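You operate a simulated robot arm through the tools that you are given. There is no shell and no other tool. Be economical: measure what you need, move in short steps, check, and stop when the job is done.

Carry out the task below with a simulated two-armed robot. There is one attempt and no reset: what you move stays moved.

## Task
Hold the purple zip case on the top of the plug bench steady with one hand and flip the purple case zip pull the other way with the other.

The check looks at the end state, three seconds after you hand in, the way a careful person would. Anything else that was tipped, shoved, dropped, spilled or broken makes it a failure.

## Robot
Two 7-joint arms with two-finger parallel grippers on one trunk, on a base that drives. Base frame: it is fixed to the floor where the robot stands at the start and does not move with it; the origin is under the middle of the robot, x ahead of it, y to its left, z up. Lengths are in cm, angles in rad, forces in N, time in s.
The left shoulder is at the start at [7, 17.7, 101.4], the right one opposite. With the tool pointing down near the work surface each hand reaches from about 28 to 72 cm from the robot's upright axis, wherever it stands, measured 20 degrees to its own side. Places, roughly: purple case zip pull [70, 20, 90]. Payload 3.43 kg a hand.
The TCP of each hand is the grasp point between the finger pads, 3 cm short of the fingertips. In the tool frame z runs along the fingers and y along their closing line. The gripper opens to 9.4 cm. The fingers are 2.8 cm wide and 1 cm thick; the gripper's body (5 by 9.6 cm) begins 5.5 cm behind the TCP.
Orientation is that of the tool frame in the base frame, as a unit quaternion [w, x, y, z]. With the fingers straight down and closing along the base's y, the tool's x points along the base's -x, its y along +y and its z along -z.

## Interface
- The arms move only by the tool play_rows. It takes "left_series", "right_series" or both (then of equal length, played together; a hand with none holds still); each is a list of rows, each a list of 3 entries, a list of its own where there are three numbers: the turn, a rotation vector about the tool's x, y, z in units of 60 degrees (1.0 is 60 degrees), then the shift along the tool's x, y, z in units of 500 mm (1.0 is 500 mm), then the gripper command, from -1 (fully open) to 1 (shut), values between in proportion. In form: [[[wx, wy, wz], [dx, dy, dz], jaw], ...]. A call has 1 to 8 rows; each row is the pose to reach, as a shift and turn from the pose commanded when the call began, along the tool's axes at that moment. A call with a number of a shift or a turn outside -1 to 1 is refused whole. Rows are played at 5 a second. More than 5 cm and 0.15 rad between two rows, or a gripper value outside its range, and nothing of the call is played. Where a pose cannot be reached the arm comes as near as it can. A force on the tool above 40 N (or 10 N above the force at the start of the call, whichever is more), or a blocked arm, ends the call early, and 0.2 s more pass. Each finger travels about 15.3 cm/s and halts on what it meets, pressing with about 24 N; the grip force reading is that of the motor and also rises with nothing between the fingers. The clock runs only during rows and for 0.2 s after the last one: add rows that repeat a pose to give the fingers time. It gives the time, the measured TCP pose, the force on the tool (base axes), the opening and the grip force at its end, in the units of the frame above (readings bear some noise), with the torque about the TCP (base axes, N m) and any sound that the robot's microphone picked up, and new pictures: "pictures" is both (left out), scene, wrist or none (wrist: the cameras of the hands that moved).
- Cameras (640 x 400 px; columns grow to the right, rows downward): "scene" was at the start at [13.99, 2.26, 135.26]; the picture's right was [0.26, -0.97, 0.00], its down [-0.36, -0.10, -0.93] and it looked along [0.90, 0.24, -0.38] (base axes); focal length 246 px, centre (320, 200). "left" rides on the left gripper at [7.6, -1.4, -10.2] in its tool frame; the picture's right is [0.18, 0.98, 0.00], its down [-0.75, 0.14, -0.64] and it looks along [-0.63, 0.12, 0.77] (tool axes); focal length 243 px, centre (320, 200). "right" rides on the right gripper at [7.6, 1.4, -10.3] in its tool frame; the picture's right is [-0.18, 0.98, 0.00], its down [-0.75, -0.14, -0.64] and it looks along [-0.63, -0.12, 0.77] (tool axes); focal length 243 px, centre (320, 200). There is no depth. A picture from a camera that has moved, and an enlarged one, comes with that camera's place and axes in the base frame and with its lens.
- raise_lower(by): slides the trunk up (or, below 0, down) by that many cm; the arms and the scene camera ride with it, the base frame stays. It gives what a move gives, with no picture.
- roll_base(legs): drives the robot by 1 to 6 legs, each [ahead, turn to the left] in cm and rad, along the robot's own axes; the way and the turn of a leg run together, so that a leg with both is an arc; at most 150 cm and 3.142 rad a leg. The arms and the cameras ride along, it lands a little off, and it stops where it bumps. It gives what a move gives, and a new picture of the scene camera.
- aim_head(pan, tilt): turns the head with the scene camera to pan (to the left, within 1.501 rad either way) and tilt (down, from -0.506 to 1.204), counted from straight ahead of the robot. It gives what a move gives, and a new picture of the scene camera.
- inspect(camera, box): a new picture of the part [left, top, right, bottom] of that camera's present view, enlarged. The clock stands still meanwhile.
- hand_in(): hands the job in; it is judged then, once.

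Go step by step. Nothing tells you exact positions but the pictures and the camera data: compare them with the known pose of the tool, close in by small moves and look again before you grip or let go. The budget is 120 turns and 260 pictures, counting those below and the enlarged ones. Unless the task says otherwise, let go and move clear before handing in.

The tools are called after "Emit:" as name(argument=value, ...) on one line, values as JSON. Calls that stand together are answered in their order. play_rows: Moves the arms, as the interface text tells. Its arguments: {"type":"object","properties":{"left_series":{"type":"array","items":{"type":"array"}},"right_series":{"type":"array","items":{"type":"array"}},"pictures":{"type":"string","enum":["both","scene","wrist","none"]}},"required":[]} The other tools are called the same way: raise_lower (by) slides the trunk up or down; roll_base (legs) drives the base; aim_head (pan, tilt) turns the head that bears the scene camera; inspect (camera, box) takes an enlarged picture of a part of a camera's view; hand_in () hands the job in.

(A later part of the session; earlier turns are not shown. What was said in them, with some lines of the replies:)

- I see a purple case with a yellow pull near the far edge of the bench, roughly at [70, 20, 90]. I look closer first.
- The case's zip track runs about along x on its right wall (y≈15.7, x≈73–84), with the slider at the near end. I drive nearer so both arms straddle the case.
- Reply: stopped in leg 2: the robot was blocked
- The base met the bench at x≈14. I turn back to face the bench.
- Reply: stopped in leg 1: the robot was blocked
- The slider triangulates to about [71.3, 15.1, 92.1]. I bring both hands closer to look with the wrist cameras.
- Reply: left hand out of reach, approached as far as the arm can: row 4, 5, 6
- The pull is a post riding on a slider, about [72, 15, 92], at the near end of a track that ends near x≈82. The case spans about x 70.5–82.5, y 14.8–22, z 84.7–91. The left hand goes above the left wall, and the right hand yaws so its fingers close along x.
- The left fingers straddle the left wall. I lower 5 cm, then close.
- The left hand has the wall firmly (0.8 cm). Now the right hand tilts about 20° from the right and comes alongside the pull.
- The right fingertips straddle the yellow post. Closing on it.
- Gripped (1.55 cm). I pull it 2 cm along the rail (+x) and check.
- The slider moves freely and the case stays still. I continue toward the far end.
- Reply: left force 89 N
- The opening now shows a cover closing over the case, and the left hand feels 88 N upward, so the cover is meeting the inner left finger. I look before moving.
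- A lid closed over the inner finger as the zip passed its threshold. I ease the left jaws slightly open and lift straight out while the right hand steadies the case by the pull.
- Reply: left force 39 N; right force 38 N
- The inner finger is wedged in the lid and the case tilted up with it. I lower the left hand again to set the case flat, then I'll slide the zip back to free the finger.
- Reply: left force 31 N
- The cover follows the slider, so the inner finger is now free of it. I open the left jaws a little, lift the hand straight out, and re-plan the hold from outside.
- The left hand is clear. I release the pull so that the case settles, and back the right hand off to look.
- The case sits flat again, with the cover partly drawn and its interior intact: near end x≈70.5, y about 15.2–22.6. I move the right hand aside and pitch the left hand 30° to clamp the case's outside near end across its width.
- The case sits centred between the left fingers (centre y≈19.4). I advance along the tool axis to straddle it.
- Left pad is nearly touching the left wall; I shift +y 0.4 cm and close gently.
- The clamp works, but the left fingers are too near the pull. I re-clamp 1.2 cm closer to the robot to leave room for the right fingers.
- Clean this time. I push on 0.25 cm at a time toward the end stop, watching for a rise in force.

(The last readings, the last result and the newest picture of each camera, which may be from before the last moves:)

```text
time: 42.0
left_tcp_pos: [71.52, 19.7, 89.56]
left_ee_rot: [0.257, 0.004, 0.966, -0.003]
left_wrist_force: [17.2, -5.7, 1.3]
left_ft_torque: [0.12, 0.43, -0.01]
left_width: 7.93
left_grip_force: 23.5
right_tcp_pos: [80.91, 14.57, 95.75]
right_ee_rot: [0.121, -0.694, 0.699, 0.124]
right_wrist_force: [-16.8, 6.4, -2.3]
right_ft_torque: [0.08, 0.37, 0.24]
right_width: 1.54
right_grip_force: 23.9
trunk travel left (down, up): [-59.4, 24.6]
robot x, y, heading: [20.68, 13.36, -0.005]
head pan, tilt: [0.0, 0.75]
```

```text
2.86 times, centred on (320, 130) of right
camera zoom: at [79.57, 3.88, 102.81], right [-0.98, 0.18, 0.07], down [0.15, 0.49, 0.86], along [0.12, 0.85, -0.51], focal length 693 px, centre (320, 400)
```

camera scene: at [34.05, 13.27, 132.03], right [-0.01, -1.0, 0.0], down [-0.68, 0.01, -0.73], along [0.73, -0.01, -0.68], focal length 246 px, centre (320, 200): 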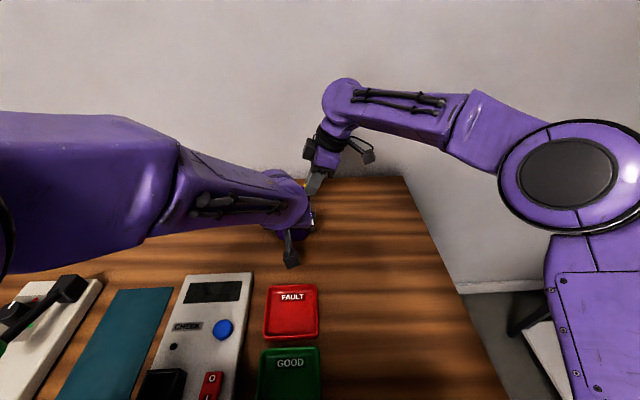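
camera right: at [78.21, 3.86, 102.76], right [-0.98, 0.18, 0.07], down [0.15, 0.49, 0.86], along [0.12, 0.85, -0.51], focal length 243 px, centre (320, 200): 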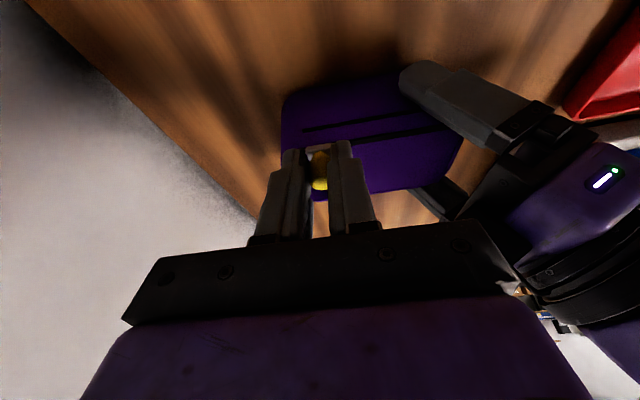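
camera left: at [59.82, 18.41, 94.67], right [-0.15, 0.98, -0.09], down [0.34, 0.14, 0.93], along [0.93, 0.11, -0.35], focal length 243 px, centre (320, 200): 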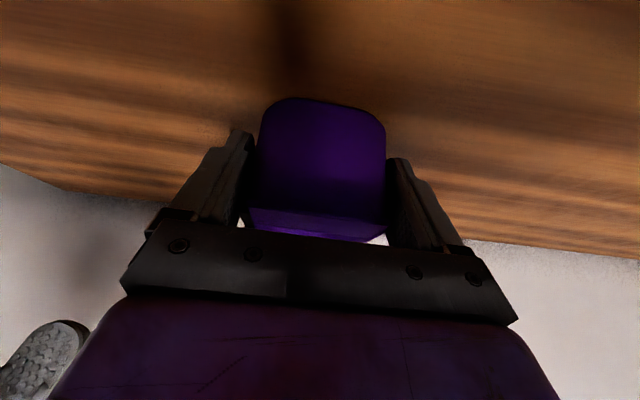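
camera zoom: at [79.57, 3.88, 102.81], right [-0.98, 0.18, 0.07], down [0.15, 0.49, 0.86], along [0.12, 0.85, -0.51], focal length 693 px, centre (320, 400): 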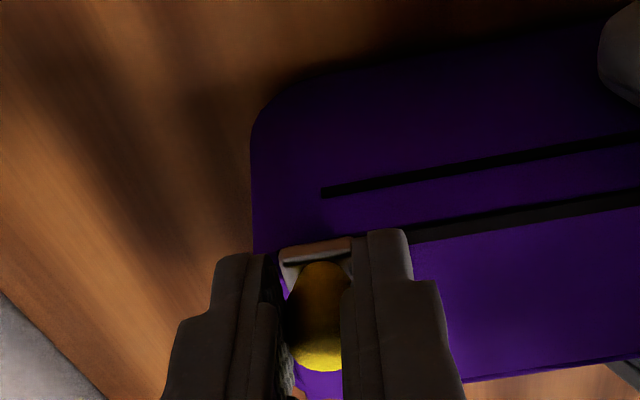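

The end stop is reached (17 N along the rail, shared by both hands). I ease off, open the right hand and back out.

Emit:
play_rows(right_series=[[[0, 0, 0], [0, 0.002, 0], 1], [[0, 0, 0], [0, 0.002, 0], 0.4], [[0, 0, 0], [0, 0.002, 0], 0.3], [[0, 0, 0], [0, 0.002, -0.03], 0.3], [[0, 0, 0], [0, 0.002, -0.08], 0.3], [[0, 0, 0], [0, 0.002, -0.15], 0.3], [[0, 0, 0], [0.06, 0.002, -0.2], 0.3], [[0, 0, 0], [0.14, 0.002, -0.2], 0.3]], pictures="both")

Emit:
inspect(camera="right", box=[220, 60, 420, 200])

```text
time: 43.8
left_tcp_pos: [71.5, 19.59, 89.51]
left_ee_rot: [0.255, 0.004, 0.967, -0.002]
left_wrist_force: [-2.2, 0.5, 3.4]
left_ft_torque: [-0.01, 0.23, 0.05]
left_width: 7.92
left_grip_force: 24.2
right_tcp_pos: [80.79, 4.35, 102.71]
right_ee_rot: [0.123, -0.693, 0.7, 0.123]
right_wrist_force: [0.5, 0.0, 0.3]
right_ft_torque: [0.0, 0.0, 0.02]
right_width: 3.28
right_grip_force: 0.1
trunk travel left (down, up): [-59.4, 24.6]
robot x, y, heading: [21.03, 13.72, -0.013]
head pan, tilt: [0.0, 0.75]
camera scene: at [34.01, 13.18, 132.03], right [-0.01, -1.0, 0.0], down [-0.68, 0.01, -0.73], along [0.73, -0.01, -0.68], focal length 246 px, centre (320, 200)
camera right: at [79.45, -6.43, 109.78], right [-0.98, 0.18, 0.07], down [0.15, 0.49, 0.86], along [0.12, 0.85, -0.51], focal length 243 px, centre (320, 200)
```

scene: 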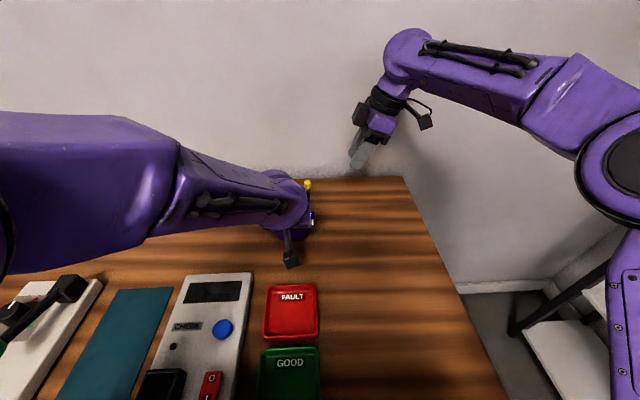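
right: 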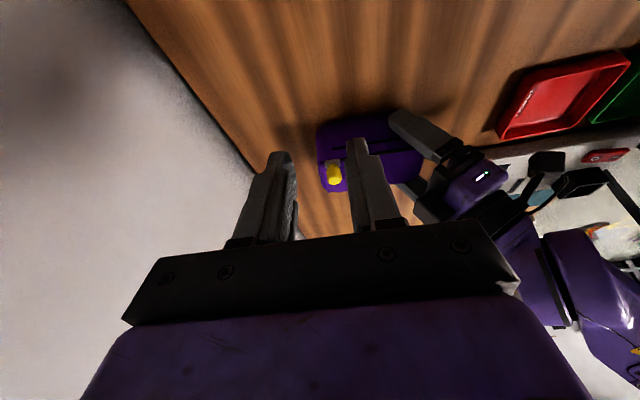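

```text
2.86 times, centred on (320, 130) of right
camera zoom: at [79.45, -6.43, 109.78], right [-0.98, 0.18, 0.07], down [0.15, 0.49, 0.86], along [0.12, 0.85, -0.51], focal length 693 px, centre (320, 400)
```

zoom: 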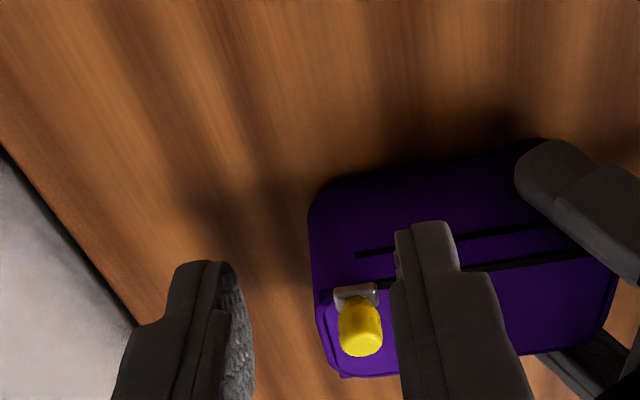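

The pull is at the far end. Now I open the left hand and back it out along its axis.

Emit:
play_rows(left_series=[[[0, 0, 0], [0, 0, 0], -0.7], [[0, 0, 0], [0, 0, 0], -0.95], [[0, 0, 0], [0, 0, 0], -0.95], [[0, 0, 0], [0, 0, -0.04], -0.95], [[0, 0, 0], [0, 0, -0.1], -0.95], [[0, 0, 0], [0, 0, -0.18], -0.95], [[0, 0, 0], [0, 0, -0.27], -0.95], [[0, 0, 0], [0, 0, -0.36], -0.95]], pictures="both")

```text
time: 45.6
left_tcp_pos: [62.49, 19.96, 105.37]
left_ee_rot: [0.256, 0.004, 0.967, -0.003]
left_wrist_force: [0.0, -0.2, 0.1]
left_ft_torque: [0.01, 0.0, 0.0]
left_width: 9.18
left_grip_force: 0.0
right_tcp_pos: [80.85, 4.46, 102.69]
right_ee_rot: [0.122, -0.694, 0.699, 0.123]
right_wrist_force: [0.5, 0.9, -0.1]
right_ft_torque: [0.01, 0.0, 0.01]
right_width: 3.28
right_grip_force: 0.0
trunk travel left (down, up): [-59.4, 24.6]
robot x, y, heading: [20.52, 13.42, -0.013]
head pan, tilt: [0.0, 0.75]
camera scene: at [33.98, 13.36, 132.04], right [-0.01, -1.0, 0.0], down [-0.68, 0.01, -0.73], along [0.73, -0.01, -0.68], focal length 246 px, centre (320, 200)
camera left: at [50.88, 18.56, 110.38], right [-0.15, 0.98, -0.09], down [0.34, 0.14, 0.93], along [0.93, 0.11, -0.35], focal length 243 px, centre (320, 200)
```

scene: 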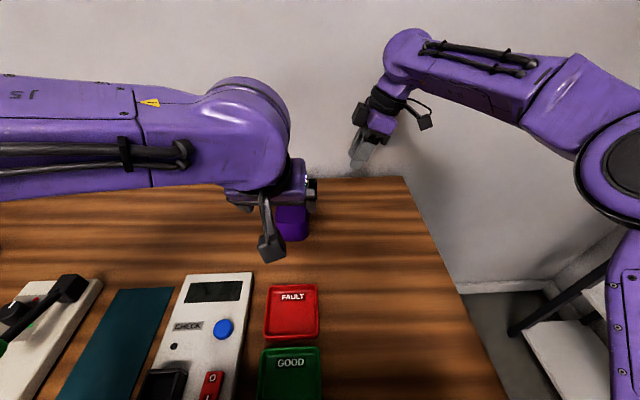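
left: 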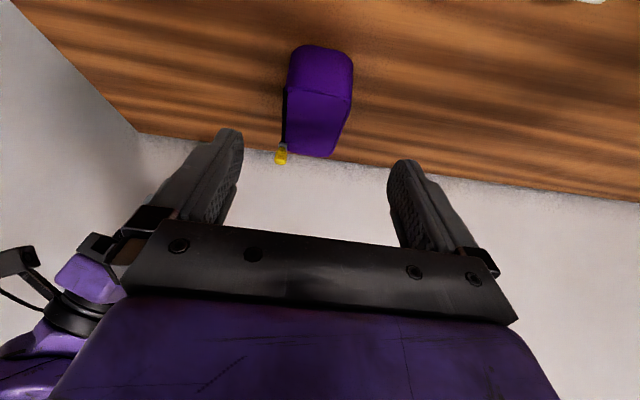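

Both hands are off. I move the left aside to check the final state in the scene view.

Emit:
play_rows(left_series=[[[0, 0, 0], [0, 0.06, -0.02], -0.95], [[0, 0, 0], [0, 0.13, -0.04], -0.95], [[0, 0, 0], [0, 0.2, -0.06], -0.95], [[0, 0, 0], [0, 0.28, -0.06], -0.95], [[0, 0, 0], [0, 0.36, -0.06], -0.95]], pictures="scene")

Emit:
inspect(camera="scene", box=[250, 165, 340, 255])

```text
time: 46.8
left_tcp_pos: [61.17, 37.89, 107.65]
left_ee_rot: [0.257, 0.005, 0.967, -0.003]
left_wrist_force: [0.5, -0.5, 0.8]
left_ft_torque: [-0.01, -0.02, -0.01]
left_width: 9.15
left_grip_force: 0.0
right_tcp_pos: [80.83, 4.74, 102.76]
right_ee_rot: [0.121, -0.693, 0.7, 0.122]
right_wrist_force: [0.5, 0.1, -0.1]
right_ft_torque: [-0.02, -0.04, 0.02]
right_width: 3.31
right_grip_force: 0.0
trunk travel left (down, up): [-59.4, 24.6]
robot x, y, heading: [20.6, 13.65, -0.009]
head pan, tilt: [0.0, 0.75]
camera scene: at [34.04, 13.5, 132.03], right [-0.01, -1.0, 0.0], down [-0.68, 0.0, -0.73], along [0.73, -0.01, -0.68], focal length 246 px, centre (320, 200)
```

scene: 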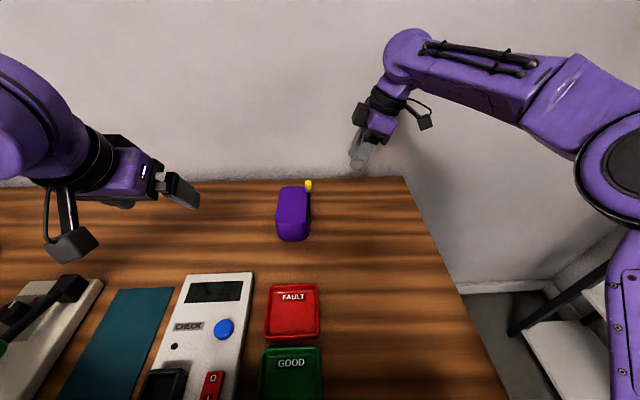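

```text
4.44 times, centred on (295, 210) of scene
camera zoom: at [34.04, 13.5, 132.03], right [-0.01, -1.0, 0.0], down [-0.68, 0.0, -0.73], along [0.73, -0.01, -0.68], focal length 1095 px, centre (431, 156)
```

zoom: 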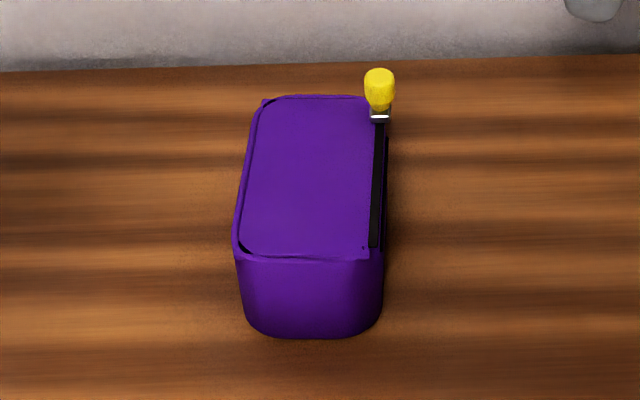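

The case stands flat and closed with the pull at the far end of its rail. Everything else in view is untouched and both hands are clear, so I hand in.

Emit:
hand_in()

```text
The job is handed in.
```

I slid the purple zip pull to the far end of its rail while the left hand held the case. I handed in with the case closed and flat and both hands clear.

On the first try the closing cover caught the left finger inside the case. As I lifted that finger out, the left side of the case came up and tilted. I lowered it, slid the zip partway back to free the finger, then clamped the case from outside and ran the pull to its end stop. The case ended up about half a centimetre from where it started, and nothing else in the final view had moved.
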